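You operate a simulated robot arm through the tools that you are given. There is no shell and no other tool. Be economical: measure what you need, move in short steps, check, and stop when the job is done.

The job below is to be done with a simulated robot arm. You get a single attempt, and the scene is never put back.

JOB
Rinse the lumpy sieve and store it in the mixer bench drawer.
Fine: under the spout till no lumps show; only then into the drawer of the mixer bench; shut the drawer. Where these are worked on the way, their far stop is far enough and under half their travel is too little: drawer of the mixer bench.

The check looks at the end state, three seconds after you hand in, the way a careful person would. Anything else that was tipped, shoved, dropped, spilled or broken makes it a failure.

ROBOT AND FRAMES
A 7-joint arm with a three-finger gripper on a trunk, on a base that drives. Base frame: it is fixed to the floor where the robot stands at the start and does not move with it; the origin is under the middle of the robot, x ahead of it, y to its left, z up. Lengths are in m, angles in rad, forces in N, time in s.
With the tool pointing down near the work surface it reaches from about 0.1 to 0.68 m from the robot's upright axis, wherever it stands. Its first joint turns from -2.897 to 2.897 rad. Places, roughly: beaker with the blue foot [-0.25, 1.5, 1]; beaker with the green band [0.5, 1.25, 1]; beaker with the purple band [0.5, 1.5, 1]; beaker with the yellow band [0.5, 1.5, 1]; blue tap lever [0.5, 0.3, 1]; bottle with the green cap [0.25, 1.25, 1]; bottle with the white cap [0.25, 1.25, 1]; bottle with the yellow cap [0.5, 1.25, 1]; drawer of the mixer bench [-0.2, 1.3, 0.8]; flask [0, 1.25, 0.25]; flow cup [0.6, 0.5, 1.1]; inside of the mixer bench drawer [-0.2, 1.3, 0.8]; inside of the sink [0.5, 0, 0.8]; steel can [-0.25, 1.5, 1]. Payload 2.94 kg.
The tool frame sits at the grasp point between the pads (the TCP): z along the fingers, y along the line on which they close. The tips reach 0.03 m beyond it. Largest opening 0.132 m; the body of the gripper starts 0.107 m behind the TCP.
Orientation is told as [roll, pitch, yaw] about the base's x, y, z axes, in that order, counted from this pose: with the fingers straight down and closing along the base's y, the tool's x points along the base's -x, its y along +y and its z along -z.

CONTROLS
- The arm moves only by the tool move_arm. Its argument "increments" is a list of rows, each an object of numbers (a shift or turn left out is 0, a gripper value left out holds the last): "wx", "wy", "wz": the turn, a rotation vector about the base's x, y, z in rad; "x", "y", "z": the shift along the base's x, y, z in m; "gripper": the finger opening in m, from 0 to 0.132. In form: [{"wx": .., "wy": .., "wz": .., "x": .., "y": .., "z": .., "gripper": ..}, ...]. A call has 1 to 12 rows; each row shifts and turns the commanded pose from where the row before left it. Each row takes 0.2 s and may step no farther than 0.05 m and 0.15 rad from the row before; otherwise, or with a gripper value out of range, the whole call is refused. Where a pose cannot be reached the arm comes as near as it can. A force on the tool above 40 N (or 10 N above the force at the start of the call, whichever is more), or a blocked arm, ends the call early, and 0.2 s more pass. Each finger halts on what it meets, pressing with about 33 N; the grip force reading is that of the motor and also rises with nothing between the fingers. The clock runs only during rows and for 0.2 s after the last one: add rows that do not move to give the fingers time. The reply holds the time, the measured pose of the TCP, the force on the tool along the base axes, the opening and the grip force, in the units named above and with some noise, with the torque about the TCP (base axes, N m) and any sound that the robot's microphone picked up.
- Cameras (640 x 400 px; columns grow to the right, rows downward): "scene" is now at [0.0359, 0.2134, 1.7369]; the picture's right is [0.33, -0.94, 0.00], its down [-0.78, -0.27, -0.57] and it looks along [0.54, 0.19, -0.82] (base axes); focal length 214 px, centre (320, 200). "wrist" rides on the gripper at [0.072, 0.003, -0.144] in the tool frame; the picture's right is [-0.04, 1.00, 0.00], its down [-0.88, -0.04, -0.48] and it looks along [-0.47, -0.02, 0.88] (tool axes); focal length 256 px, centre (320, 200). There is no depth. A picture from a camera that has moved, and an enlarged one, comes with that camera's place and axes in the base frame and with its lens.
- camera(camera): a new picture of that camera. It takes no simulated time.
- slide_trunk(by): slides the trunk up (or, below 0, down) by that many m; the arm and the scene camera ride with it, the base frame stays. It gives what a move gives, with no picture.
- drive_base(legs): drives the robot by 1 to 6 legs, each [ahead, left, turn to the left] in m, m and rad, along the robot's own axes; the way and the turn of a leg run together, so that a leg with both is an arc; at most 1.5 m and 3.142 rad a leg. The arm and the cameras ride along, it lands a little off, and it stops where it bumps. It gives what a move gives.
- pan_tilt(pan, tilt): turns the head with the scene camera to pan (to the left, within 2.496 rad either way) and tilt (down, from -0.506 to 1.204), counted from straight ahead of the robot. It gives what a move gives.
- close_up(camera, box): a new picture of the part [left, top, right, bottom] of that camera's present view, enlarged. It takes no simulated time.
- finish_job(): hands the job in; it is judged then, once.

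Go step by step. Nothing tells you exact positions but the pictures and the camera data: compare them with the known pose of the tool, close in by small moves and look again before you grip or let go. The budget is 120 turns and 78 pictures, counting those below and the enlarged ones. Unless the task says otherwise, let go and move clear before handing in, and close with one line.

The tools are called after "Request:" by a JSON object that holds its "method" and its "body". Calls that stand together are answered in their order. move_arm: Moves the arm, as the interface text tells. Its arguments: {"type":"object","properties":{"increments":{"type":"array","items":{"type":"object","properties":{"wx":{"type":"number"},"wy":{"type":"number"},"wz":{"type":"number"},"x":{"type":"number"},"y":{"type":"number"},"z":{"type":"number"},"gripper":{"type":"number"}}}}},"required":["increments"]} The other tools are called the same way: slide_trunk (by) slides the trunk up or down; drive_base (legs) drives the base; pan_tilt (pan, tilt) turns the head that bears the scene camera; camera (camera) takes a picture; close_up (camera, box) takes an enlarged picture of a part of a camera's view; finish_job () hands the job in.

At the start:

```text
time_s: 0.0
eef_pos: [0.0256, 0.4912, 1.418]
tcp_rot: [0.34, 0.017, 0.0]
contact_force: [-0.3, 0.2, 0.0]
torque: [0.01, 0.0, -0.03]
width: 0.1321
grasp_force: 0.1
trunk travel left (down, up): [-0.25, 0.29]
robot x, y, heading: [-0.0039, -0.0018, -0.004]
head pan, tilt: [0.283, 1.201]
```

scene: 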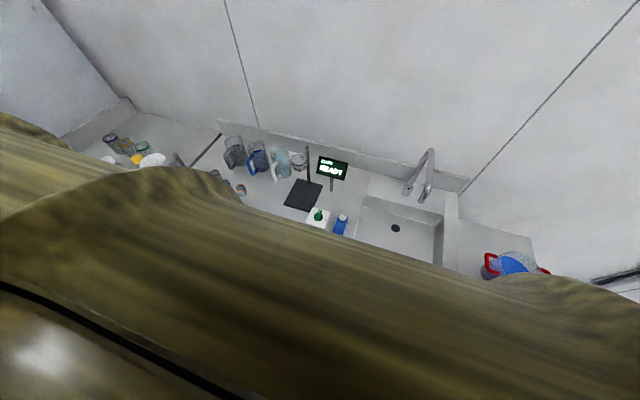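
wrist: 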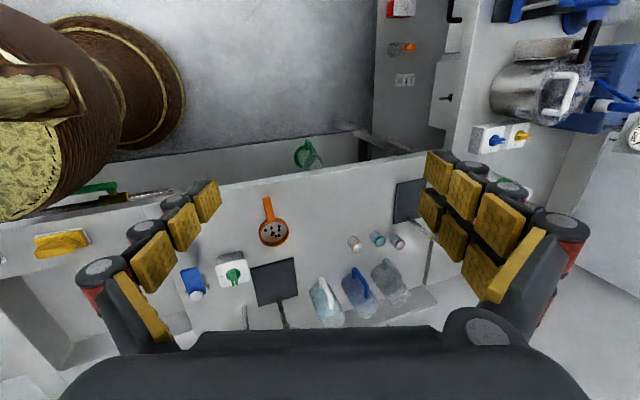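

The orange sieve with dark lumps shows in the wrist view, roughly at [0.38, 0.5, 0.92]. The arm blocks the scene view, so I'll look closer at both.

Request:
{"method": "close_up", "body": {"camera": "wrist", "box": [160, 140, 440, 340]}}

Request:
{"method": "close_up", "body": {"camera": "scene", "box": [200, 120, 480, 280]}}

Request:
{"method": "close_up", "body": {"camera": "wrist", "box": [340, 0, 640, 200]}}

```text
2.00 times, centred on (300, 240) of wrist
camera zoom: at [-0.043, 0.447, 1.5565], right [0.05, 0.94, 0.33], down [0.89, -0.19, 0.42], along [0.46, 0.27, -0.84], focal length 512 px, centre (360, 120)
```

zoom: 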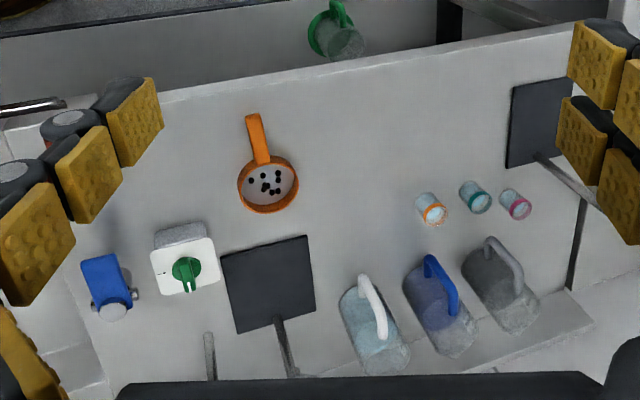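

```text
2.29 times, centred on (340, 200) of scene
camera zoom: at [0.0359, 0.2134, 1.7369], right [0.33, -0.94, 0.0], down [-0.78, -0.27, -0.57], along [0.54, 0.19, -0.82], focal length 490 px, centre (274, 200)
```

zoom: 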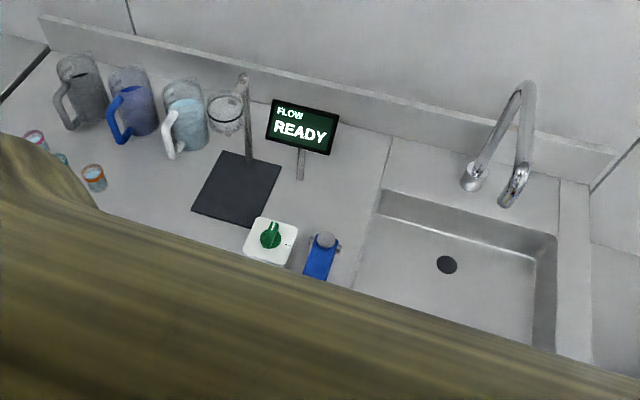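

```text
2.00 times, centred on (490, 100) of wrist
camera zoom: at [-0.043, 0.447, 1.5565], right [0.05, 0.94, 0.33], down [0.89, -0.19, 0.42], along [0.46, 0.27, -0.84], focal length 512 px, centre (-20, 400)
```

zoom: 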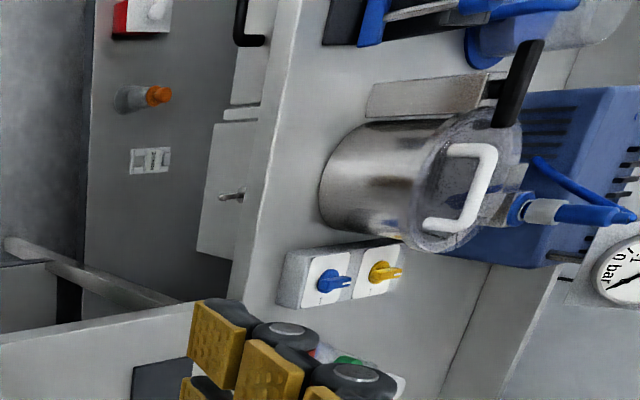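

Sieve bowl is near (0.38, 0.50), its handle runs toward me along x (center about 0.30, 0.50). The blue lever stands at about (0.5, 0.27), the spout near (0.6, 0). I'll bring the tool upright above the handle and look again.

Request:
{"method": "move_arm", "body": {"increments": [{"x": 0.03, "z": -0.03, "wx": -0.0425}, {"x": 0.03, "z": -0.03, "wx": -0.0425}, {"x": 0.03, "z": -0.03, "wx": -0.0425}, {"x": 0.03, "z": -0.03, "wx": -0.0425}, {"x": 0.03, "z": -0.03, "wx": -0.0425}, {"x": 0.03, "z": -0.03, "wx": -0.0425}, {"x": 0.03, "z": -0.03, "wx": -0.0425}, {"x": 0.03, "z": -0.03, "wx": -0.0425}, {}]}}

Request:
{"method": "camera", "body": {"camera": "wrist"}}

Request:
{"method": "camera", "body": {"camera": "scene"}}

```text
time_s: 2.0
eef_pos: [0.2667, 0.4921, 1.1784]
tcp_rot: [-0.002, 0.017, -0.006]
contact_force: [0.3, -0.4, -0.6]
torque: [0.01, -0.02, 0.01]
width: 0.1321
grasp_force: 0.1
trunk travel left (down, up): [-0.25, 0.29]
robot x, y, heading: [0.0021, -0.0002, 0.0]
head pan, tilt: [0.283, 1.201]
```

```text
72 pictures are left
camera wrist: at [0.1973, 0.4956, 1.324], right [0.05, 1.0, 0.0], down [0.89, -0.04, 0.46], along [0.46, -0.02, -0.89], focal length 256 px, centre (320, 200)
```

wrist: 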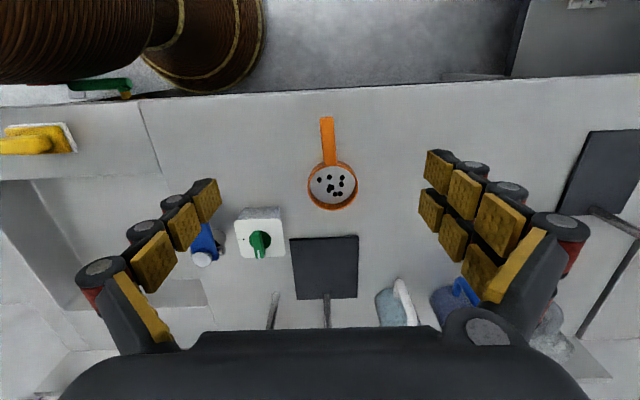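

```text
71 pictures are left
camera scene: at [0.0222, 0.2051, 1.7219], right [0.28, -0.96, 0.0], down [-0.9, -0.26, -0.36], along [0.35, 0.1, -0.93], focal length 214 px, centre (320, 200)
```

scene: 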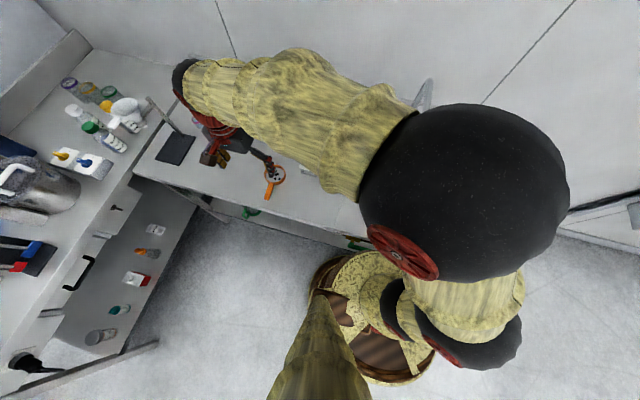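

The handle spans x≈0.27–0.34 at y≈0.50, bench top around 0.9. Before gripping it I want to understand the blue tap lever, so I move the tool sideways to look at it.

Request:
{"method": "move_arm", "body": {"increments": [{"y": -0.046}, {"y": -0.046}, {"y": -0.046}, {"y": -0.046}, {"y": -0.046}, {}]}}

Request:
{"method": "camera", "body": {"camera": "wrist"}}

Request:
{"method": "close_up", "body": {"camera": "wrist", "box": [240, 100, 480, 250]}}

```text
time_s: 3.4
eef_pos: [0.2673, 0.2588, 1.1766]
tcp_rot: [-0.002, 0.018, -0.006]
contact_force: [0.1, -1.1, -0.1]
torque: [0.02, -0.02, 0.02]
width: 0.1323
grasp_force: 0.1
trunk travel left (down, up): [-0.25, 0.29]
robot x, y, heading: [0.0001, -0.0035, 0.007]
head pan, tilt: [0.283, 1.201]
```

```text
70 pictures are left
camera wrist: at [0.1977, 0.2619, 1.3231], right [0.05, 1.0, 0.0], down [0.89, -0.04, 0.46], along [0.46, -0.02, -0.89], focal length 256 px, centre (320, 200)
```

wrist: 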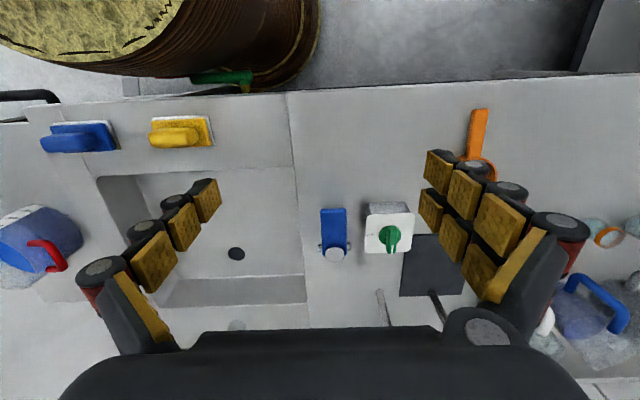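

```text
2.67 times, centred on (360, 175) of wrist
camera zoom: at [0.1977, 0.2619, 1.3231], right [0.05, 1.0, 0.0], down [0.89, -0.04, 0.46], along [0.46, -0.02, -0.89], focal length 683 px, centre (213, 267)
```

zoom: 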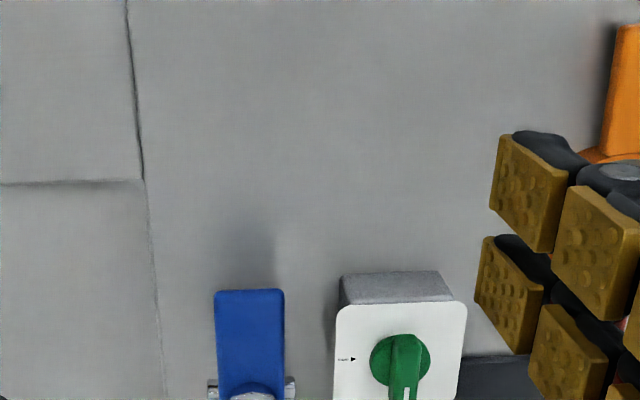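

The blue lever is a plate hinged about y at its far end (x≈0.485), its near edge at x≈0.41, y≈0.275. I need a flatter view to tell if it is up or down.

Request:
{"method": "move_arm", "body": {"increments": [{"x": -0.02, "z": -0.025, "wy": -0.13}, {"x": -0.02, "z": -0.025, "wy": -0.13}, {"x": -0.02, "z": -0.025, "wy": -0.13}, {"x": -0.02, "z": -0.025, "wy": -0.13}, {"x": -0.01, "z": -0.02, "wy": -0.13}, {}]}}

Request:
{"method": "camera", "body": {"camera": "wrist"}}

```text
time_s: 5.0
eef_pos: [0.1983, 0.2693, 1.0797]
tcp_rot: [0.09, -0.628, -0.142]
contact_force: [0.1, -0.2, -0.4]
torque: [0.0, 0.01, -0.01]
width: 0.1317
grasp_force: 0.0
trunk travel left (down, up): [-0.25, 0.29]
robot x, y, heading: [0.0046, -0.0003, 0.005]
head pan, tilt: [0.283, 1.201]
stopped in row 6: the arm was blocked; the commanded pose is now the measured one
```

```text
68 pictures are left
camera wrist: at [0.0572, 0.2781, 1.1546], right [0.12, 0.99, 0.1], down [0.42, -0.14, 0.9], along [0.9, -0.07, -0.43], focal length 256 px, centre (320, 200)
```

wrist: 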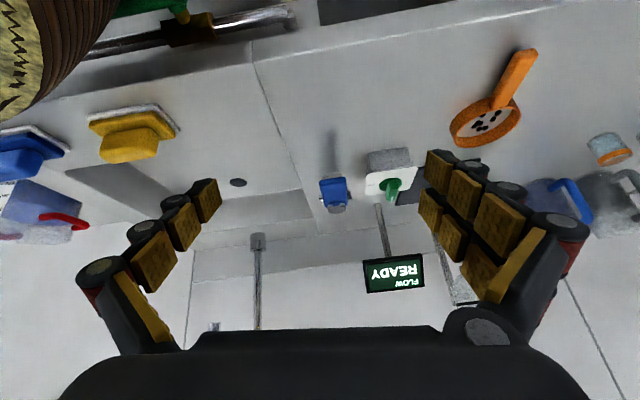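

The view is inverted; I'll zoom in on the lever and the spout.

Request:
{"method": "close_up", "body": {"camera": "wrist", "box": [300, 120, 440, 220]}}

Request:
{"method": "close_up", "body": {"camera": "wrist", "box": [180, 170, 320, 340]}}

```text
4.00 times, centred on (370, 170) of wrist
camera zoom: at [0.0572, 0.2781, 1.1546], right [0.12, 0.99, 0.1], down [0.42, -0.14, 0.9], along [0.9, -0.07, -0.43], focal length 1024 px, centre (120, 320)
```

zoom: 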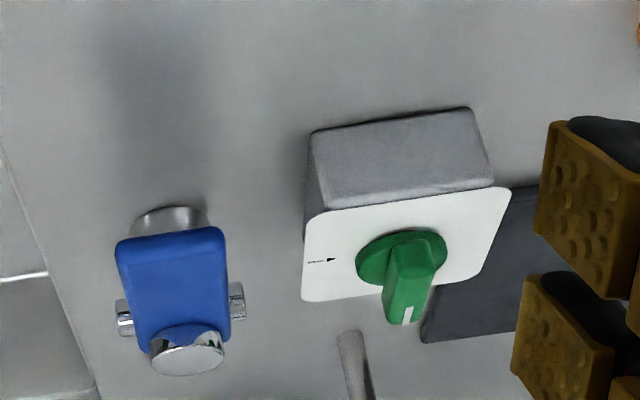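

```text
2.35 times, centred on (250, 255) of wrist
camera zoom: at [0.0572, 0.2781, 1.1546], right [0.12, 0.99, 0.1], down [0.42, -0.14, 0.9], along [0.9, -0.07, -0.43], focal length 602 px, centre (485, 71)
```

zoom: 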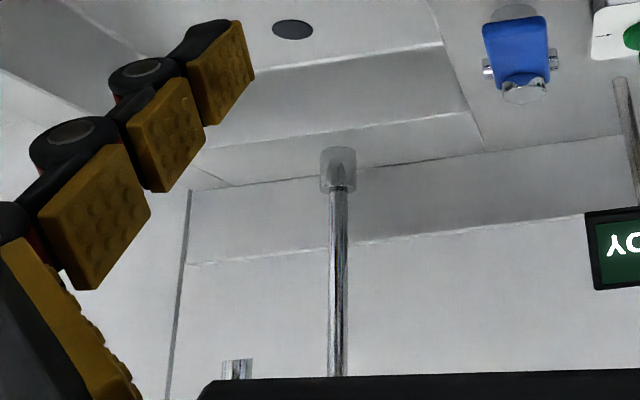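

The lever is a blue blade hinged on a post (tip ≈ (0.406, 0.275, 0.955), pivot ≈ x 0.455), and the spout outlet hangs near (0.58, 0, 1.13). I straighten the tool and go above the blade with a narrowed opening.

Request:
{"method": "move_arm", "body": {"increments": [{"wz": 0.142, "z": 0.02, "gripper": 0.065}, {"wy": 0.13, "z": 0.02, "x": 0.02}, {"wy": 0.13, "z": 0.01, "x": 0.03}, {"wy": 0.13, "x": 0.04}, {"wy": 0.13, "x": 0.04}, {"wy": 0.108, "x": 0.04}, {"wx": -0.09, "x": 0.04, "y": 0.006}, {}]}}

Request:
{"method": "camera", "body": {"camera": "wrist"}}

```text
time_s: 6.8
eef_pos: [0.409, 0.276, 1.13]
tcp_rot: [0.003, 0.001, 0.006]
contact_force: [-0.1, -0.1, -0.4]
torque: [-0.05, 0.01, 0.02]
width: 0.0649
grasp_force: 0.1
trunk travel left (down, up): [-0.25, 0.29]
robot x, y, heading: [-0.0003, 0.0004, 0.003]
head pan, tilt: [0.283, 1.201]
```

```text
65 pictures are left
camera wrist: at [0.3374, 0.278, 1.2745], right [0.04, 1.0, 0.0], down [0.88, -0.04, 0.47], along [0.47, -0.02, -0.88], focal length 256 px, centre (320, 200)
```

wrist: 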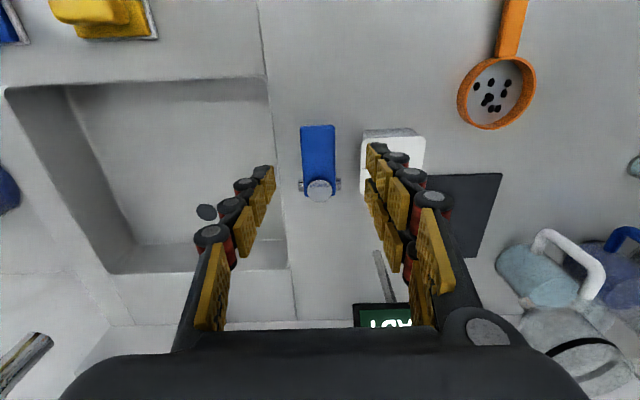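

Aligned on the blade. I descend beside it with fingers on both sides.

Request:
{"method": "move_arm", "body": {"increments": [{"z": -0.04, "x": 0.005, "y": -0.002}, {"z": -0.04, "x": 0.004}, {"z": -0.04}, {"z": -0.03}, {"z": -0.015}, {}]}}

Request:
{"method": "camera", "body": {"camera": "wrist"}}

```text
time_s: 8.2
eef_pos: [0.4145, 0.2739, 0.9623]
tcp_rot: [0.003, 0.002, 0.007]
contact_force: [-0.9, -0.5, 0.6]
torque: [0.0, -0.02, -0.02]
width: 0.0647
grasp_force: 0.1
trunk travel left (down, up): [-0.25, 0.29]
robot x, y, heading: [0.0017, 0.0001, -0.002]
head pan, tilt: [0.283, 1.201]
```

```text
64 pictures are left
camera wrist: at [0.3439, 0.2764, 1.1077], right [0.04, 1.0, 0.0], down [0.88, -0.04, 0.47], along [0.47, -0.02, -0.88], focal length 256 px, centre (320, 200)
```

wrist: 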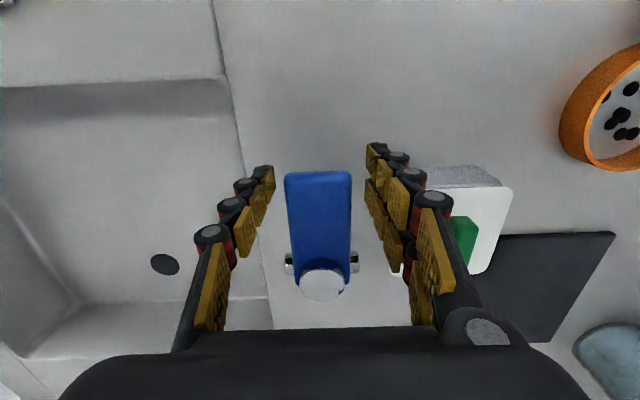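

Blade is between the fingers. I close on it and try a small lift.

Request:
{"method": "move_arm", "body": {"increments": [{"gripper": 0.02}, {}, {}, {}]}}

Request:
{"method": "move_arm", "body": {"increments": [{"z": 0.008}, {"z": 0.008, "x": 0.002}, {}]}}

Request:
{"method": "camera", "body": {"camera": "wrist"}}

```text
time_s: 9.2
eef_pos: [0.415, 0.2738, 0.9636]
tcp_rot: [0.004, 0.002, 0.003]
contact_force: [3.1, -9.4, 0.6]
torque: [-0.33, -0.06, -0.51]
width: 0.0425
grasp_force: 39.4
trunk travel left (down, up): [-0.25, 0.29]
robot x, y, heading: [0.0, -0.0001, -0.003]
head pan, tilt: [0.283, 1.201]
```

```text
time_s: 9.7
eef_pos: [0.4157, 0.2738, 0.966]
tcp_rot: [0.0, 0.009, 0.002]
contact_force: [10.5, 5.4, -24.4]
torque: [0.15, -0.6, -0.52]
width: 0.0425
grasp_force: 44.6
trunk travel left (down, up): [-0.25, 0.29]
robot x, y, heading: [-0.0044, 0.0011, -0.002]
head pan, tilt: [0.283, 1.201]
stopped in row 2: the force on the tool passed its limit at 45 N (the readings are from after the stop); the commanded pose is now the measured one
```

```text
63 pictures are left
camera wrist: at [0.345, 0.2761, 1.1103], right [0.04, 1.0, 0.0], down [0.88, -0.04, 0.47], along [0.47, -0.02, -0.88], focal length 256 px, centre (320, 200)
```

wrist: 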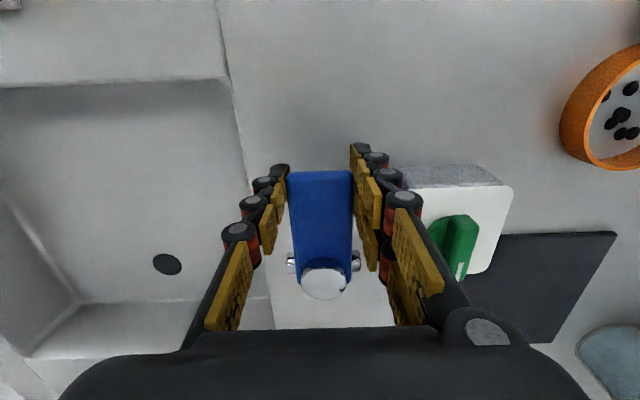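

Lifting is blocked, so the lever likely goes down. I try a gentle press downward.

Request:
{"method": "move_arm", "body": {"increments": [{"z": -0.008}, {"z": -0.008}, {}]}}

Request:
{"method": "camera", "body": {"camera": "wrist"}}

```text
time_s: 10.4
eef_pos: [0.414, 0.2734, 0.9525]
tcp_rot: [0.002, 0.004, 0.004]
contact_force: [5.1, 5.9, 18.5]
torque: [0.01, -1.25, -0.61]
width: 0.042
grasp_force: 44.5
trunk travel left (down, up): [-0.25, 0.29]
robot x, y, heading: [0.0, -0.0017, 0.002]
head pan, tilt: [0.283, 1.201]
```

```text
62 pictures are left
camera wrist: at [0.3436, 0.2756, 1.0971], right [0.04, 1.0, 0.0], down [0.88, -0.04, 0.47], along [0.47, -0.02, -0.88], focal length 256 px, centre (320, 200)
```

wrist: 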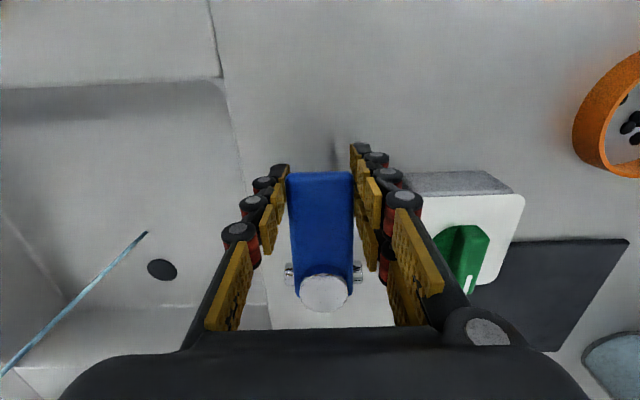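

Pressing down starts the water. I press a bit further toward its stop, then release to see whether it stays on.

Request:
{"method": "move_arm", "body": {"increments": [{"z": -0.006}, {"z": -0.006}, {}]}}

Request:
{"method": "move_arm", "body": {"increments": [{"gripper": 0.065}, {}, {}, {}]}}

Request:
{"method": "camera", "body": {"camera": "wrist"}}

```text
time_s: 11.2
eef_pos: [0.4155, 0.2729, 0.9398]
tcp_rot: [0.002, 0.005, 0.005]
contact_force: [13.3, 9.6, 18.4]
torque: [0.19, -1.09, -0.01]
width: 0.0426
grasp_force: 45.0
trunk travel left (down, up): [-0.25, 0.29]
robot x, y, heading: [-0.0005, 0.0061, 0.001]
head pan, tilt: [0.283, 1.201]
```

```text
time_s: 12.2
eef_pos: [0.4118, 0.2716, 0.9392]
tcp_rot: [0.0, 0.009, 0.003]
contact_force: [0.7, -0.6, -0.5]
torque: [-0.04, -0.01, 0.01]
width: 0.0651
grasp_force: 0.1
trunk travel left (down, up): [-0.25, 0.29]
robot x, y, heading: [0.0005, 0.0001, 0.0]
head pan, tilt: [0.283, 1.201]
```

```text
61 pictures are left
camera wrist: at [0.343, 0.2747, 1.0841], right [0.04, 1.0, 0.0], down [0.88, -0.03, 0.47], along [0.47, -0.02, -0.88], focal length 256 px, centre (320, 200)
```

wrist: 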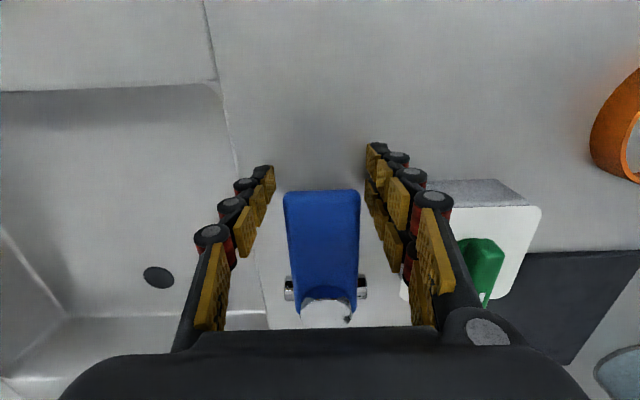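

The lever springs back shut when released, so I must set the sieve in the sink under the stream (which lands near (0.537, 0.03), sink floor ≈0.81), then hold the lever. I go up and over to the sieve handle.

Request:
{"method": "move_arm", "body": {"increments": [{"z": 0.04}, {"z": 0.04}, {"z": 0.04}, {"z": 0.03}, {"x": -0.02, "y": 0.045}, {"x": -0.02, "y": 0.045}, {"x": -0.02, "y": 0.045}, {"x": -0.02, "y": 0.045}, {"x": -0.03, "y": 0.045}, {"y": 0.006}, {}]}}

Request:
{"method": "camera", "body": {"camera": "wrist"}}

```text
refused: row 9 steps farther than a row can; nothing moved
```

```text
60 pictures are left
camera wrist: at [0.343, 0.2747, 1.0841], right [0.04, 1.0, 0.0], down [0.88, -0.03, 0.47], along [0.47, -0.02, -0.88], focal length 256 px, centre (320, 200)
```

wrist: 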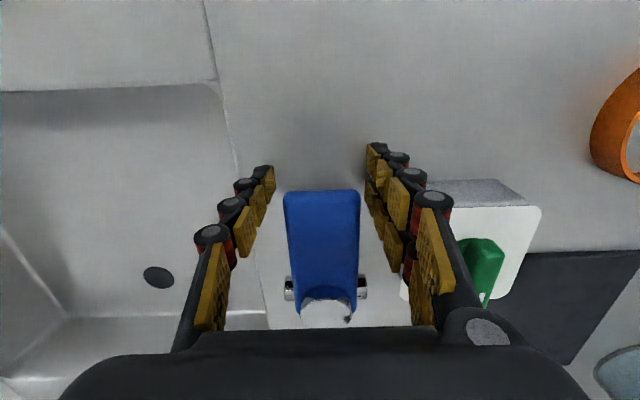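

One row was a hair too long, so nothing moved; I repeat with shorter steps.

Request:
{"method": "move_arm", "body": {"increments": [{"z": 0.04}, {"z": 0.04}, {"z": 0.04}, {"x": -0.02, "y": 0.04}, {"x": -0.02, "y": 0.04}, {"x": -0.02, "y": 0.04}, {"x": -0.02, "y": 0.04}, {"x": -0.02, "y": 0.04}, {"x": -0.012, "y": 0.031}, {}]}}

Request:
{"method": "camera", "body": {"camera": "wrist"}}

```text
time_s: 14.4
eef_pos: [0.301, 0.5028, 1.0592]
tcp_rot: [-0.001, 0.006, 0.003]
contact_force: [-0.1, -0.3, 0.6]
torque: [-0.01, 0.02, -0.01]
width: 0.0649
grasp_force: 0.0
trunk travel left (down, up): [-0.25, 0.29]
robot x, y, heading: [0.0016, 0.0007, 0.001]
head pan, tilt: [0.283, 1.201]
```

```text
59 pictures are left
camera wrist: at [0.2314, 0.5059, 1.2044], right [0.04, 1.0, 0.0], down [0.88, -0.03, 0.47], along [0.47, -0.02, -0.88], focal length 256 px, centre (320, 200)
```

wrist: 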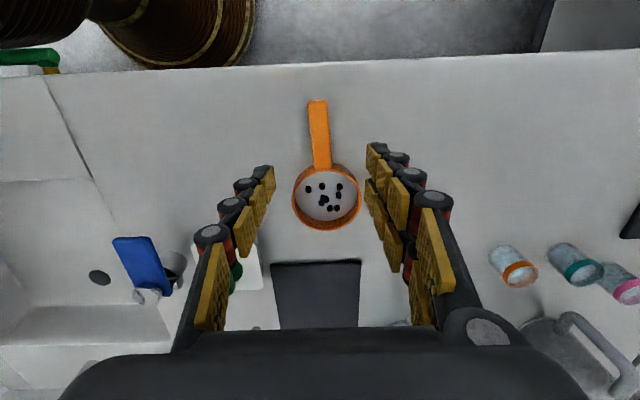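

The handle lies nearly along x (slight yaw 0.06). I descend partway and look at its height.

Request:
{"method": "move_arm", "body": {"increments": [{"z": -0.03, "wz": 0.06, "x": 0.003}, {"z": -0.03}, {"z": -0.03}, {}]}}

Request:
{"method": "camera", "body": {"camera": "wrist"}}

```text
time_s: 15.4
eef_pos: [0.3045, 0.5046, 0.9684]
tcp_rot: [0.001, 0.008, 0.064]
contact_force: [0.7, -0.2, -0.8]
torque: [0.0, 0.03, -0.03]
width: 0.0649
grasp_force: 0.1
trunk travel left (down, up): [-0.25, 0.29]
robot x, y, heading: [-0.0001, 0.0036, 0.0]
head pan, tilt: [0.283, 1.201]
```

```text
58 pictures are left
camera wrist: at [0.234, 0.503, 1.1146], right [-0.02, 1.0, 0.0], down [0.88, 0.02, 0.47], along [0.47, 0.01, -0.88], focal length 256 px, centre (320, 200)
```

wrist: 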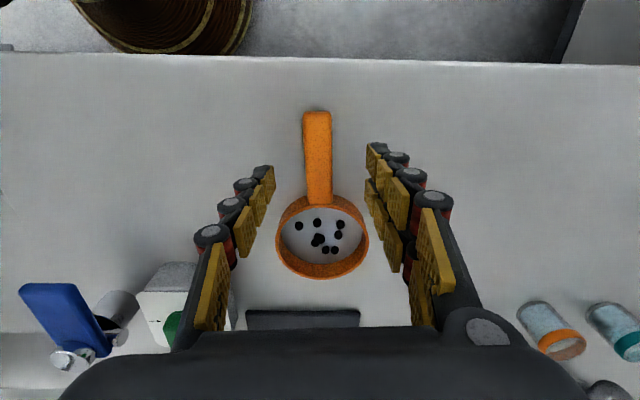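

The handle sits around z≈0.935. I lower gently to it and close.

Request:
{"method": "move_arm", "body": {"increments": [{"z": -0.014}, {"z": -0.012}, {}]}}

Request:
{"method": "move_arm", "body": {"increments": [{"gripper": 0.01}, {}, {}, {}, {}, {}]}}

Request:
{"method": "camera", "body": {"camera": "wrist"}}

```text
time_s: 16.2
eef_pos: [0.3031, 0.5038, 0.9431]
tcp_rot: [0.002, 0.007, 0.064]
contact_force: [-0.7, -0.1, -0.1]
torque: [-0.03, -0.03, 0.02]
width: 0.0648
grasp_force: 0.0
trunk travel left (down, up): [-0.25, 0.29]
robot x, y, heading: [0.0018, -0.0008, -0.003]
head pan, tilt: [0.283, 1.201]
```

```text
time_s: 17.6
eef_pos: [0.3042, 0.5032, 0.9436]
tcp_rot: [-0.001, 0.007, 0.064]
contact_force: [-0.5, -0.9, 0.1]
torque: [0.0, 0.01, -0.03]
width: 0.0211
grasp_force: 32.9
trunk travel left (down, up): [-0.25, 0.29]
robot x, y, heading: [0.0039, -0.0051, -0.001]
head pan, tilt: [0.283, 1.201]
```

```text
57 pictures are left
camera wrist: at [0.2339, 0.5023, 1.0881], right [-0.02, 1.0, 0.0], down [0.88, 0.02, 0.47], along [0.47, 0.01, -0.88], focal length 256 px, centre (320, 200)
```

wrist: 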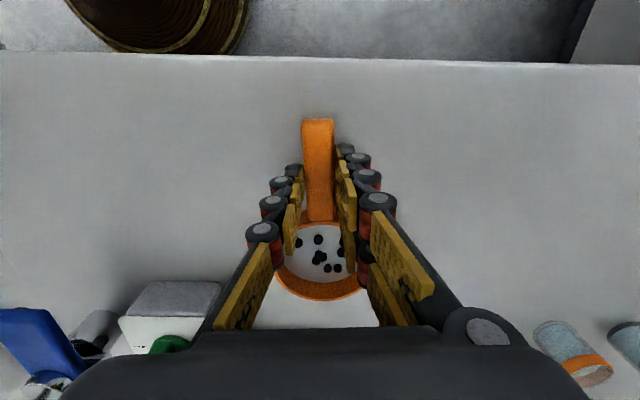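

Gripped firmly (0.021 m). I lift it and carry it toward the sink, keeping back from the stand and display.

Request:
{"method": "move_arm", "body": {"increments": [{"z": 0.03}, {"z": 0.04}, {"z": 0.04}, {"y": -0.04, "z": 0.01}, {"y": -0.045}, {"y": -0.045}, {"y": -0.045}, {"y": -0.045}, {}]}}

Request:
{"method": "move_arm", "body": {"increments": [{"y": -0.045, "wz": -0.03}, {"y": -0.045, "wz": -0.03}, {"y": -0.045}, {"y": -0.045}, {"y": -0.045}, {"y": -0.028}, {}]}}

Request:
{"method": "camera", "body": {"camera": "wrist"}}

Request:
{"method": "camera", "body": {"camera": "scene"}}

```text
time_s: 19.6
eef_pos: [0.3032, 0.2821, 1.0656]
tcp_rot: [0.0, 0.007, 0.063]
contact_force: [0.0, 0.6, -0.8]
torque: [0.02, 0.04, 0.05]
width: 0.0213
grasp_force: 33.1
trunk travel left (down, up): [-0.25, 0.29]
robot x, y, heading: [-0.0036, -0.0025, -0.001]
head pan, tilt: [0.283, 1.201]
```

```text
time_s: 21.2
eef_pos: [0.3022, 0.0294, 1.0634]
tcp_rot: [0.0, 0.007, 0.005]
contact_force: [0.3, 0.3, 0.3]
torque: [0.01, 0.01, 0.01]
width: 0.0212
grasp_force: 33.0
trunk travel left (down, up): [-0.25, 0.29]
robot x, y, heading: [-0.0001, 0.0005, 0.001]
head pan, tilt: [0.283, 1.201]
```

```text
56 pictures are left
camera wrist: at [0.2318, 0.0325, 1.2083], right [0.04, 1.0, 0.0], down [0.88, -0.03, 0.47], along [0.47, -0.02, -0.88], focal length 256 px, centre (320, 200)
```

wrist: 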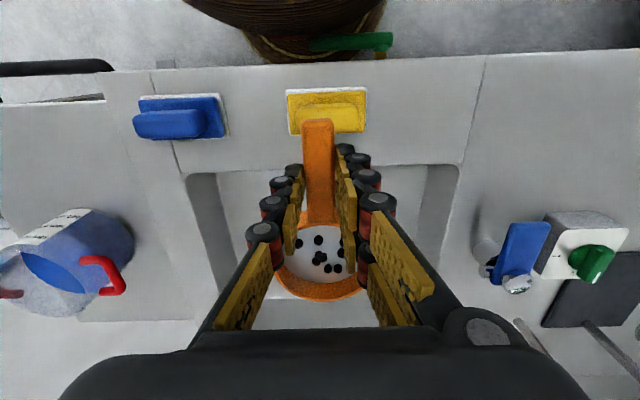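

```text
55 pictures are left
camera scene: at [0.0222, 0.2049, 1.7219], right [0.28, -0.96, 0.0], down [-0.9, -0.26, -0.36], along [0.35, 0.1, -0.93], focal length 214 px, centre (320, 200)
```

scene: 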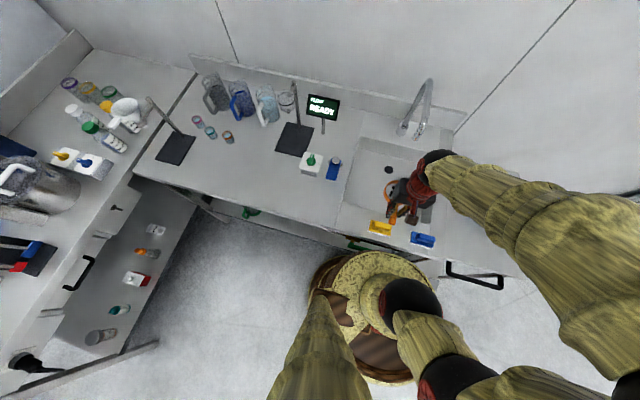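

Sieve is held level over the sink front at y≈0.03. Now forward under the spout, then down gradually to the sink floor.

Request:
{"method": "move_arm", "body": {"increments": [{"x": 0.04, "z": -0.01}, {"x": 0.04, "z": -0.01}, {"x": 0.04, "z": -0.01}, {"x": 0.036}, {"z": -0.03}, {"z": -0.03}, {"z": -0.03}, {}]}}

Request:
{"method": "camera", "body": {"camera": "wrist"}}

```text
time_s: 23.1
eef_pos: [0.4589, 0.0334, 0.9407]
tcp_rot: [0.0, 0.007, 0.003]
contact_force: [0.3, -0.4, -0.8]
torque: [-0.03, 0.06, 0.01]
width: 0.0209
grasp_force: 33.1
trunk travel left (down, up): [-0.25, 0.29]
robot x, y, heading: [0.0001, -0.0003, 0.0]
head pan, tilt: [0.283, 1.201]
```

```text
54 pictures are left
camera wrist: at [0.3888, 0.0364, 1.0862], right [0.04, 1.0, 0.0], down [0.88, -0.03, 0.47], along [0.47, -0.02, -0.88], focal length 256 px, centre (320, 200)
```

wrist: 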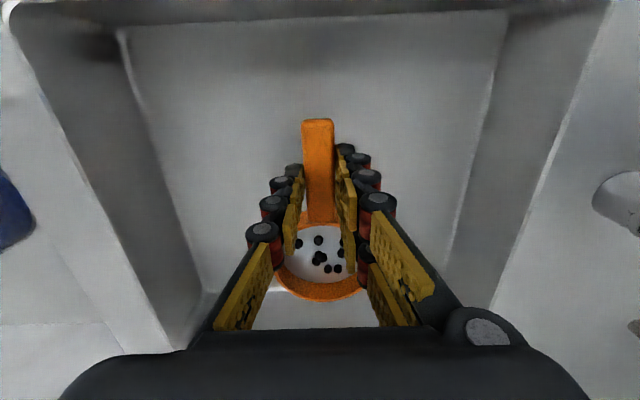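

It's inside the sink outline with room all round. Lowering in small steps, watching the force.

Request:
{"method": "move_arm", "body": {"increments": [{"z": -0.03}, {"z": -0.025}, {"z": -0.015}, {}]}}

Request:
{"method": "camera", "body": {"camera": "wrist"}}

```text
time_s: 24.1
eef_pos: [0.4586, 0.0323, 0.8725]
tcp_rot: [0.0, 0.006, 0.003]
contact_force: [-0.1, -0.1, -0.5]
torque: [0.01, 0.05, 0.02]
width: 0.0213
grasp_force: 32.8
trunk travel left (down, up): [-0.25, 0.29]
robot x, y, heading: [-0.0006, 0.0007, -0.0]
head pan, tilt: [0.283, 1.201]
```

```text
53 pictures are left
camera wrist: at [0.3892, 0.0344, 1.0171], right [0.04, 1.0, 0.0], down [0.88, -0.03, 0.47], along [0.47, -0.02, -0.88], focal length 256 px, centre (320, 200)
```

wrist: 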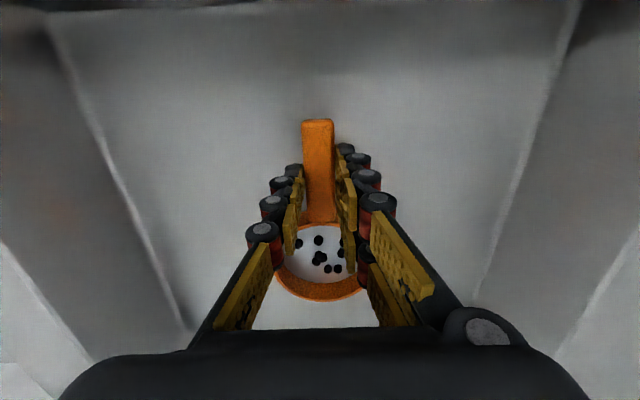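

Floor estimate still ≈0.815, so about 15 mm to go. I creep down.

Request:
{"method": "move_arm", "body": {"increments": [{"z": -0.006}, {"z": -0.005}, {"z": -0.004}, {}]}}

```text
time_s: 25.1
eef_pos: [0.4614, 0.0299, 0.8587]
tcp_rot: [0.001, 0.008, 0.003]
contact_force: [0.0, 0.8, -0.2]
torque: [-0.02, 0.05, -0.01]
width: 0.0211
grasp_force: 32.9
trunk travel left (down, up): [-0.25, 0.29]
robot x, y, heading: [0.0008, -0.0022, -0.001]
head pan, tilt: [0.283, 1.201]
```

Request:
{"method": "move_arm", "body": {"increments": [{"z": -0.004}, {"z": -0.004}, {}]}}

Request:
{"method": "move_arm", "body": {"increments": [{"z": -0.004}, {"z": -0.004}, {}]}}

```text
time_s: 25.9
eef_pos: [0.4594, 0.031, 0.8497]
tcp_rot: [0.001, 0.008, 0.003]
contact_force: [0.4, 0.0, -0.7]
torque: [0.03, 0.04, -0.03]
width: 0.0215
grasp_force: 33.3
trunk travel left (down, up): [-0.25, 0.29]
robot x, y, heading: [0.0012, 0.0007, 0.003]
head pan, tilt: [0.283, 1.201]
```

```text
time_s: 26.6
eef_pos: [0.4596, 0.0308, 0.8441]
tcp_rot: [0.0, 0.004, 0.004]
contact_force: [-4.5, 1.2, 21.8]
torque: [0.1, -0.67, 0.05]
width: 0.0211
grasp_force: 32.8
trunk travel left (down, up): [-0.25, 0.29]
robot x, y, heading: [0.0026, 0.0008, 0.003]
head pan, tilt: [0.283, 1.201]
```

Contact at TCP z≈0.845: the bowl stands on the floor. I ease off and release.

Request:
{"method": "move_arm", "body": {"increments": [{"z": 0.003}, {"gripper": 0.06}, {}, {}, {}, {}]}}

Request:
{"method": "move_arm", "body": {"increments": [{"z": 0.04}, {"z": 0.04}, {"z": 0.04}, {"z": 0.04}, {}]}}

Request:
{"method": "camera", "body": {"camera": "wrist"}}

```text
time_s: 28.1
eef_pos: [0.4609, 0.0305, 0.8439]
tcp_rot: [0.001, 0.007, 0.003]
contact_force: [0.2, 0.4, -0.1]
torque: [-0.01, -0.01, 0.01]
width: 0.0603
grasp_force: 0.1
trunk travel left (down, up): [-0.25, 0.29]
robot x, y, heading: [-0.003, -0.0002, -0.0]
head pan, tilt: [0.283, 1.201]
```

```text
time_s: 29.2
eef_pos: [0.4595, 0.0294, 1.0055]
tcp_rot: [0.0, 0.007, 0.004]
contact_force: [0.3, -0.7, 0.2]
torque: [0.04, 0.03, 0.01]
width: 0.0601
grasp_force: 0.1
trunk travel left (down, up): [-0.25, 0.29]
robot x, y, heading: [0.0057, 0.0009, 0.004]
head pan, tilt: [0.283, 1.201]
```

```text
52 pictures are left
camera wrist: at [0.3886, 0.0317, 1.1502], right [0.04, 1.0, 0.0], down [0.88, -0.03, 0.47], along [0.47, -0.02, -0.88], focal length 256 px, centre (320, 200)
```

wrist: 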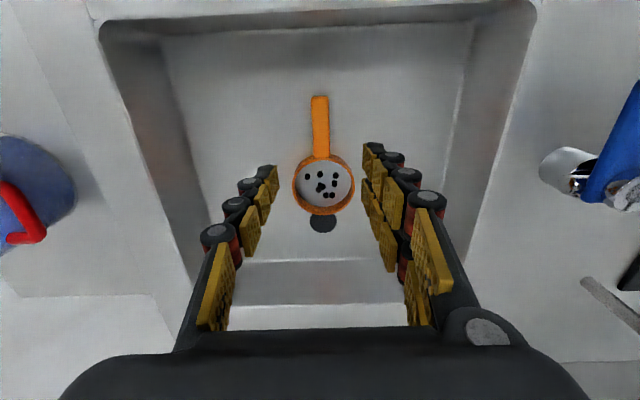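

The sieve stands at (0.538, 0.03) with lumps, just before the drain. Now back to the lever.

Request:
{"method": "move_arm", "body": {"increments": [{"z": 0.045}, {"x": -0.015, "y": 0.04, "z": 0.04}, {"x": -0.015, "y": 0.04, "z": 0.03}, {"x": -0.015, "y": 0.04}, {"y": 0.04}, {"y": 0.04}, {"y": 0.043}, {}]}}

Request:
{"method": "camera", "body": {"camera": "wrist"}}

Request:
{"method": "camera", "body": {"camera": "scene"}}

```text
refused: row 2 steps farther than a row can; nothing moved
```

```text
51 pictures are left
camera wrist: at [0.3886, 0.0317, 1.1502], right [0.04, 1.0, 0.0], down [0.88, -0.03, 0.47], along [0.47, -0.02, -0.88], focal length 256 px, centre (320, 200)
```

wrist: 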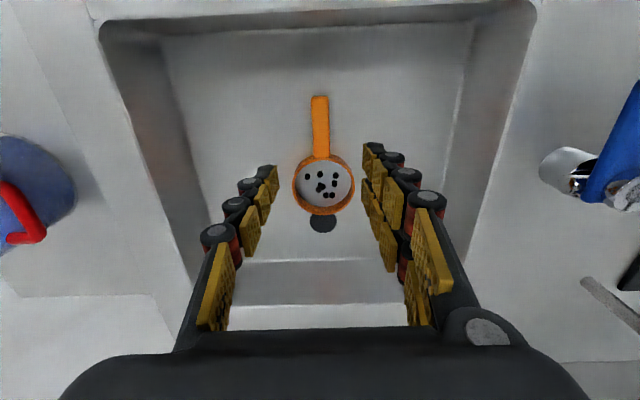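

```text
50 pictures are left
camera scene: at [0.0222, 0.205, 1.7219], right [0.28, -0.96, 0.0], down [-0.9, -0.26, -0.36], along [0.35, 0.1, -0.93], focal length 214 px, centre (320, 200)
```

scene: 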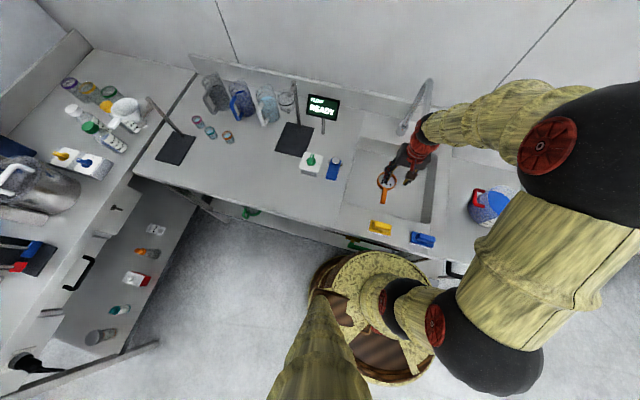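

Again a step too long; I go back from the spout first, then up and across.

Request:
{"method": "move_arm", "body": {"increments": [{"x": -0.03, "z": 0.03}, {"x": -0.015, "z": 0.04}, {"y": 0.04, "z": 0.02}, {"y": 0.045}, {"y": 0.045}, {"y": 0.045}, {"y": 0.045}, {"y": 0.024}, {}]}}

Request:
{"method": "camera", "body": {"camera": "wrist"}}

```text
time_s: 31.2
eef_pos: [0.4159, 0.2722, 1.0945]
tcp_rot: [0.001, 0.008, 0.003]
contact_force: [0.3, -1.0, -0.2]
torque: [0.02, -0.03, -0.02]
width: 0.0602
grasp_force: 0.0
trunk travel left (down, up): [-0.25, 0.29]
robot x, y, heading: [-0.002, 0.0001, 0.001]
head pan, tilt: [0.283, 1.201]
```

```text
49 pictures are left
camera wrist: at [0.3444, 0.2747, 1.2399], right [0.04, 1.0, 0.0], down [0.88, -0.03, 0.47], along [0.47, -0.02, -0.88], focal length 256 px, centre (320, 200)
```

wrist: 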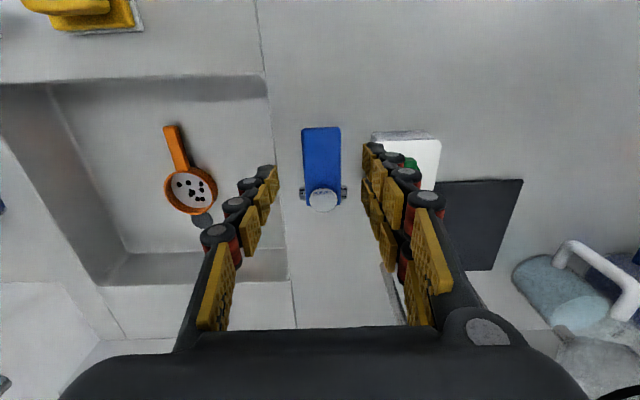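

Aligned with the lever again. Down, grip it and press, as before.

Request:
{"method": "move_arm", "body": {"increments": [{"z": -0.045, "y": 0.001}, {"z": -0.045}, {"z": -0.041}, {}, {"gripper": 0.02}, {}, {}]}}

Request:
{"method": "move_arm", "body": {"increments": [{"z": -0.006}, {"z": -0.006}, {"z": -0.006}, {"z": -0.004}, {}]}}

Request:
{"method": "camera", "body": {"camera": "wrist"}}

Request:
{"method": "close_up", "body": {"camera": "scene", "box": [280, 60, 480, 260]}}

```text
time_s: 32.9
eef_pos: [0.4131, 0.2734, 0.9643]
tcp_rot: [0.001, 0.008, 0.004]
contact_force: [4.6, -6.4, -1.7]
torque: [-0.15, -0.04, -0.42]
width: 0.0426
grasp_force: 31.3
trunk travel left (down, up): [-0.25, 0.29]
robot x, y, heading: [-0.0014, 0.0003, 0.002]
head pan, tilt: [0.283, 1.201]
```

```text
time_s: 34.0
eef_pos: [0.4149, 0.2741, 0.9448]
tcp_rot: [0.003, 0.006, 0.002]
contact_force: [8.3, -23.4, 19.3]
torque: [-0.28, -1.22, -0.2]
width: 0.0425
grasp_force: 44.8
trunk travel left (down, up): [-0.25, 0.29]
robot x, y, heading: [0.0023, -0.0003, -0.0]
head pan, tilt: [0.283, 1.201]
```

```text
48 pictures are left
camera wrist: at [0.3448, 0.2756, 1.0882], right [0.04, 1.0, 0.0], down [0.88, -0.04, 0.47], along [0.47, -0.02, -0.88], focal length 256 px, centre (320, 200)
```

wrist: 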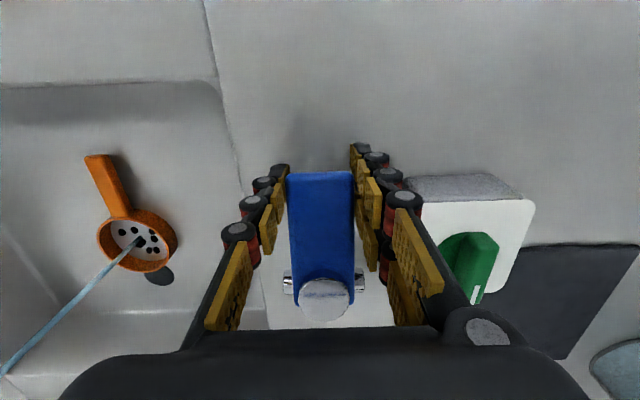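

```text
2.00 times, centred on (380, 160) of scene
camera zoom: at [0.0223, 0.2019, 1.7224], right [0.28, -0.96, 0.0], down [-0.9, -0.26, -0.36], along [0.35, 0.1, -0.93], focal length 429 px, centre (200, 280)
```

zoom: 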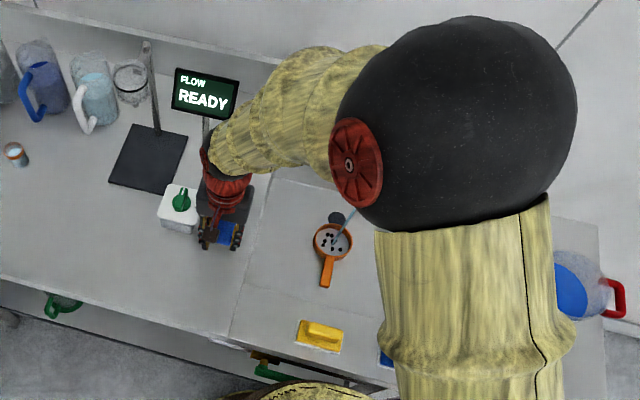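

The stream falls right into the bowl. I hold the lever and let it run.

Request:
{"method": "move_arm", "body": {"increments": [{}, {}, {}, {}, {}, {}, {}, {}, {}, {}, {}, {}]}}

Request:
{"method": "close_up", "body": {"camera": "wrist", "box": [40, 120, 240, 320]}}

```text
time_s: 36.6
eef_pos: [0.4145, 0.2732, 0.9427]
tcp_rot: [0.001, 0.006, 0.003]
contact_force: [16.1, -28.8, 14.7]
torque: [-0.21, -0.91, -0.12]
width: 0.0425
grasp_force: 44.5
trunk travel left (down, up): [-0.25, 0.29]
robot x, y, heading: [0.0021, 0.002, -0.001]
head pan, tilt: [0.283, 1.201]
```

```text
2.00 times, centred on (140, 220) of wrist
camera zoom: at [0.3449, 0.2756, 1.088], right [0.04, 1.0, 0.0], down [0.88, -0.04, 0.47], along [0.47, -0.02, -0.88], focal length 512 px, centre (680, 160)
```

zoom: 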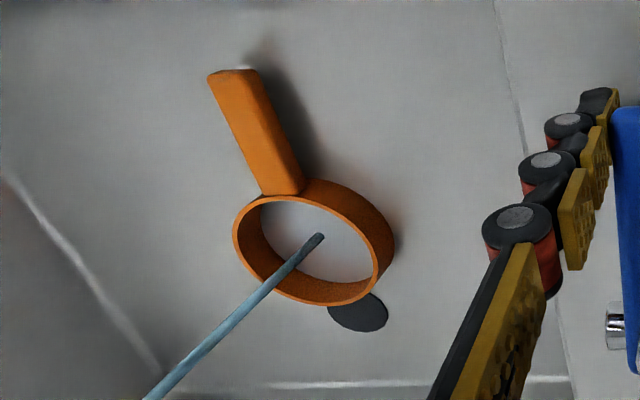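

No lumps left. A moment longer for safety, then I ease the lever up, release it, and check that the water stops.

Request:
{"method": "move_arm", "body": {"increments": [{}, {}, {}, {}, {}, {"z": 0.007}, {"z": 0.007}, {"z": 0.006}]}}

Request:
{"method": "move_arm", "body": {"increments": [{"gripper": 0.06}, {}, {}, {}, {"z": 0.03}, {"z": 0.045}, {"z": 0.045}, {}]}}

Request:
{"method": "camera", "body": {"camera": "wrist"}}

```text
time_s: 38.5
eef_pos: [0.4116, 0.2739, 0.9605]
tcp_rot: [-0.005, 0.015, 0.003]
contact_force: [-5.5, -25.6, -15.6]
torque: [0.16, 1.32, -0.63]
width: 0.0425
grasp_force: 45.5
trunk travel left (down, up): [-0.25, 0.29]
robot x, y, heading: [-0.0017, -0.0007, -0.001]
head pan, tilt: [0.283, 1.201]
```

```text
time_s: 40.2
eef_pos: [0.4152, 0.2767, 1.0804]
tcp_rot: [-0.001, 0.007, 0.003]
contact_force: [0.8, 0.3, 0.1]
torque: [0.01, -0.02, -0.02]
width: 0.0602
grasp_force: 0.0
trunk travel left (down, up): [-0.25, 0.29]
robot x, y, heading: [0.0041, 0.0027, -0.001]
head pan, tilt: [0.283, 1.201]
```

```text
45 pictures are left
camera wrist: at [0.3448, 0.2786, 1.2266], right [0.04, 1.0, 0.0], down [0.88, -0.03, 0.47], along [0.47, -0.02, -0.88], focal length 256 px, centre (320, 200)
```

wrist: 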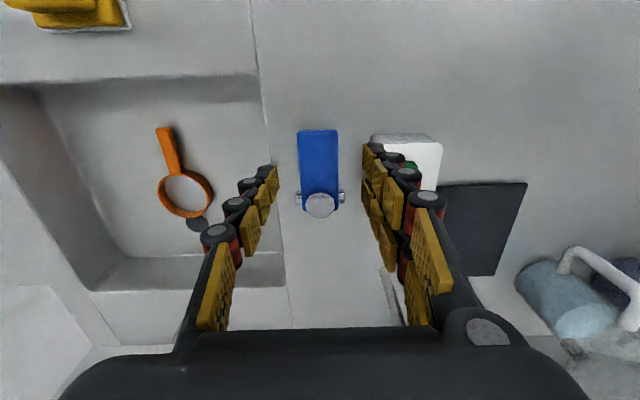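

Sieve is clean and the water is off. I tuck the arm back and look at the mixer bench to the left with the scene camera.

Request:
{"method": "move_arm", "body": {"increments": [{"z": 0.045}, {"z": 0.045}, {"x": -0.045}, {"x": -0.045}, {"x": -0.045}, {"x": -0.04}, {}]}}

Request:
{"method": "pan_tilt", "body": {"pan": 1.5, "tilt": 0.8}}

Request:
{"method": "camera", "body": {"camera": "scene"}}

```text
time_s: 41.9
eef_pos: [0.2396, 0.2762, 1.1738]
tcp_rot: [0.001, 0.007, 0.004]
contact_force: [-0.3, 0.8, -0.4]
torque: [0.0, 0.0, 0.03]
width: 0.0601
grasp_force: 0.1
trunk travel left (down, up): [-0.25, 0.29]
robot x, y, heading: [-0.0017, -0.0001, 0.0]
head pan, tilt: [0.283, 1.201]
```

```text
time_s: 43.3
eef_pos: [0.2402, 0.2765, 1.1743]
tcp_rot: [-0.001, 0.006, 0.005]
contact_force: [-0.4, -0.1, -0.3]
torque: [0.02, -0.02, -0.02]
width: 0.0601
grasp_force: 0.1
trunk travel left (down, up): [-0.25, 0.29]
robot x, y, heading: [-0.0006, 0.0013, -0.001]
head pan, tilt: [1.499, 0.799]
```

```text
44 pictures are left
camera scene: at [-0.0257, 0.2699, 1.7496], right [1.0, -0.07, 0.0], down [-0.05, -0.72, -0.7], along [0.05, 0.7, -0.72], focal length 214 px, centre (320, 200)
```

scene: 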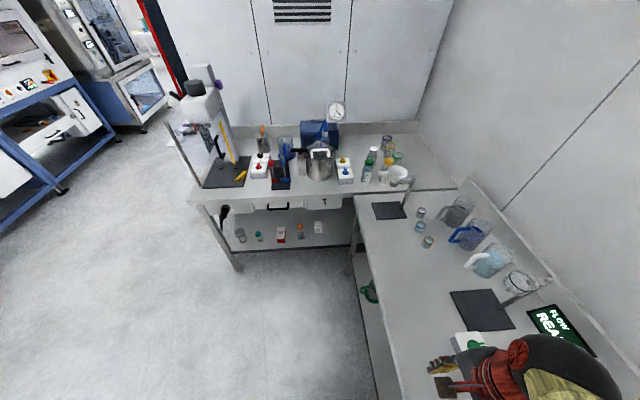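

Request:
{"method": "close_up", "body": {"camera": "scene", "box": [170, 120, 410, 270]}}

```text
2.67 times, centred on (290, 195) of scene
camera zoom: at [-0.0257, 0.2699, 1.7496], right [1.0, -0.07, 0.0], down [-0.05, -0.72, -0.7], along [0.05, 0.7, -0.72], focal length 572 px, centre (400, 213)
```

zoom: 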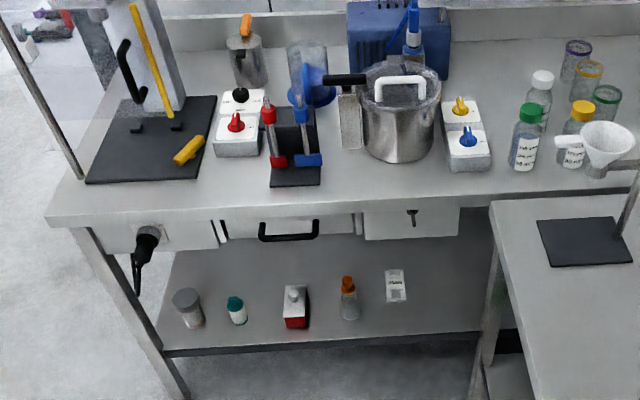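

The mixer bench drawer has the black bar handle, near (-0.21, 1.11, 0.83). I back off, turn to face it and drive to about (-0.2, 0.4), leaving the sieve safely in the sink for now.

Request:
{"method": "drive_base", "body": {"legs": [[-0.2, 0, 0], [0, 0, 1.571], [0.35, 0.0, 0]]}}

Request:
{"method": "pan_tilt", "body": {"pan": 0.0, "tilt": 0.85}}

Request:
{"method": "camera", "body": {"camera": "scene"}}

Request:
{"method": "camera", "body": {"camera": "wrist"}}

```text
time_s: 50.5
eef_pos: [-0.4642, 0.5964, 1.1731]
tcp_rot: [0.0, 0.007, 1.544]
contact_force: [-0.2, 0.7, 0.6]
torque: [-0.03, -0.01, -0.01]
width: 0.06
grasp_force: 0.2
trunk travel left (down, up): [-0.25, 0.29]
robot x, y, heading: [-0.1971, 0.3491, 1.54]
head pan, tilt: [1.499, 0.799]
```

```text
time_s: 52.1
eef_pos: [-0.4649, 0.5964, 1.1743]
tcp_rot: [0.001, 0.007, 1.547]
contact_force: [0.0, -0.1, 0.6]
torque: [0.03, 0.0, -0.01]
width: 0.0601
grasp_force: 0.0
trunk travel left (down, up): [-0.25, 0.29]
robot x, y, heading: [-0.1953, 0.346, 1.543]
head pan, tilt: [0.0, 0.85]
```

```text
42 pictures are left
camera scene: at [-0.3855, 0.402, 1.7456], right [1.0, -0.03, 0.0], down [-0.02, -0.75, -0.66], along [0.02, 0.66, -0.75], focal length 214 px, centre (320, 200)
```

scene: 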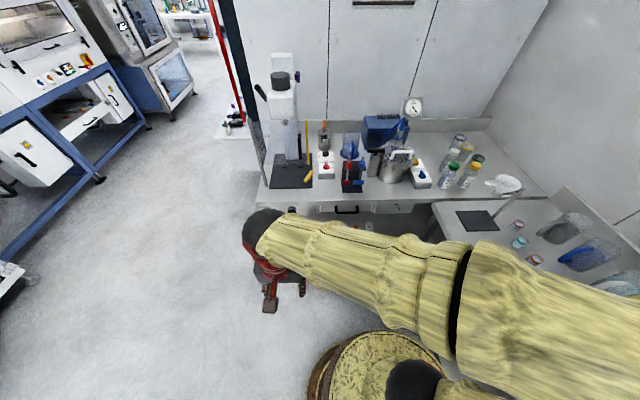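

```text
41 pictures are left
camera wrist: at [-0.4679, 0.5247, 1.3187], right [-1.0, 0.07, 0.0], down [0.06, 0.88, 0.47], along [0.03, 0.47, -0.88], focal length 256 px, centre (320, 200)
```

wrist: 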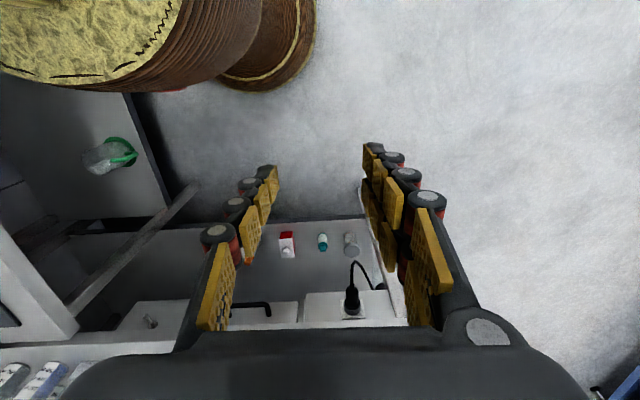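

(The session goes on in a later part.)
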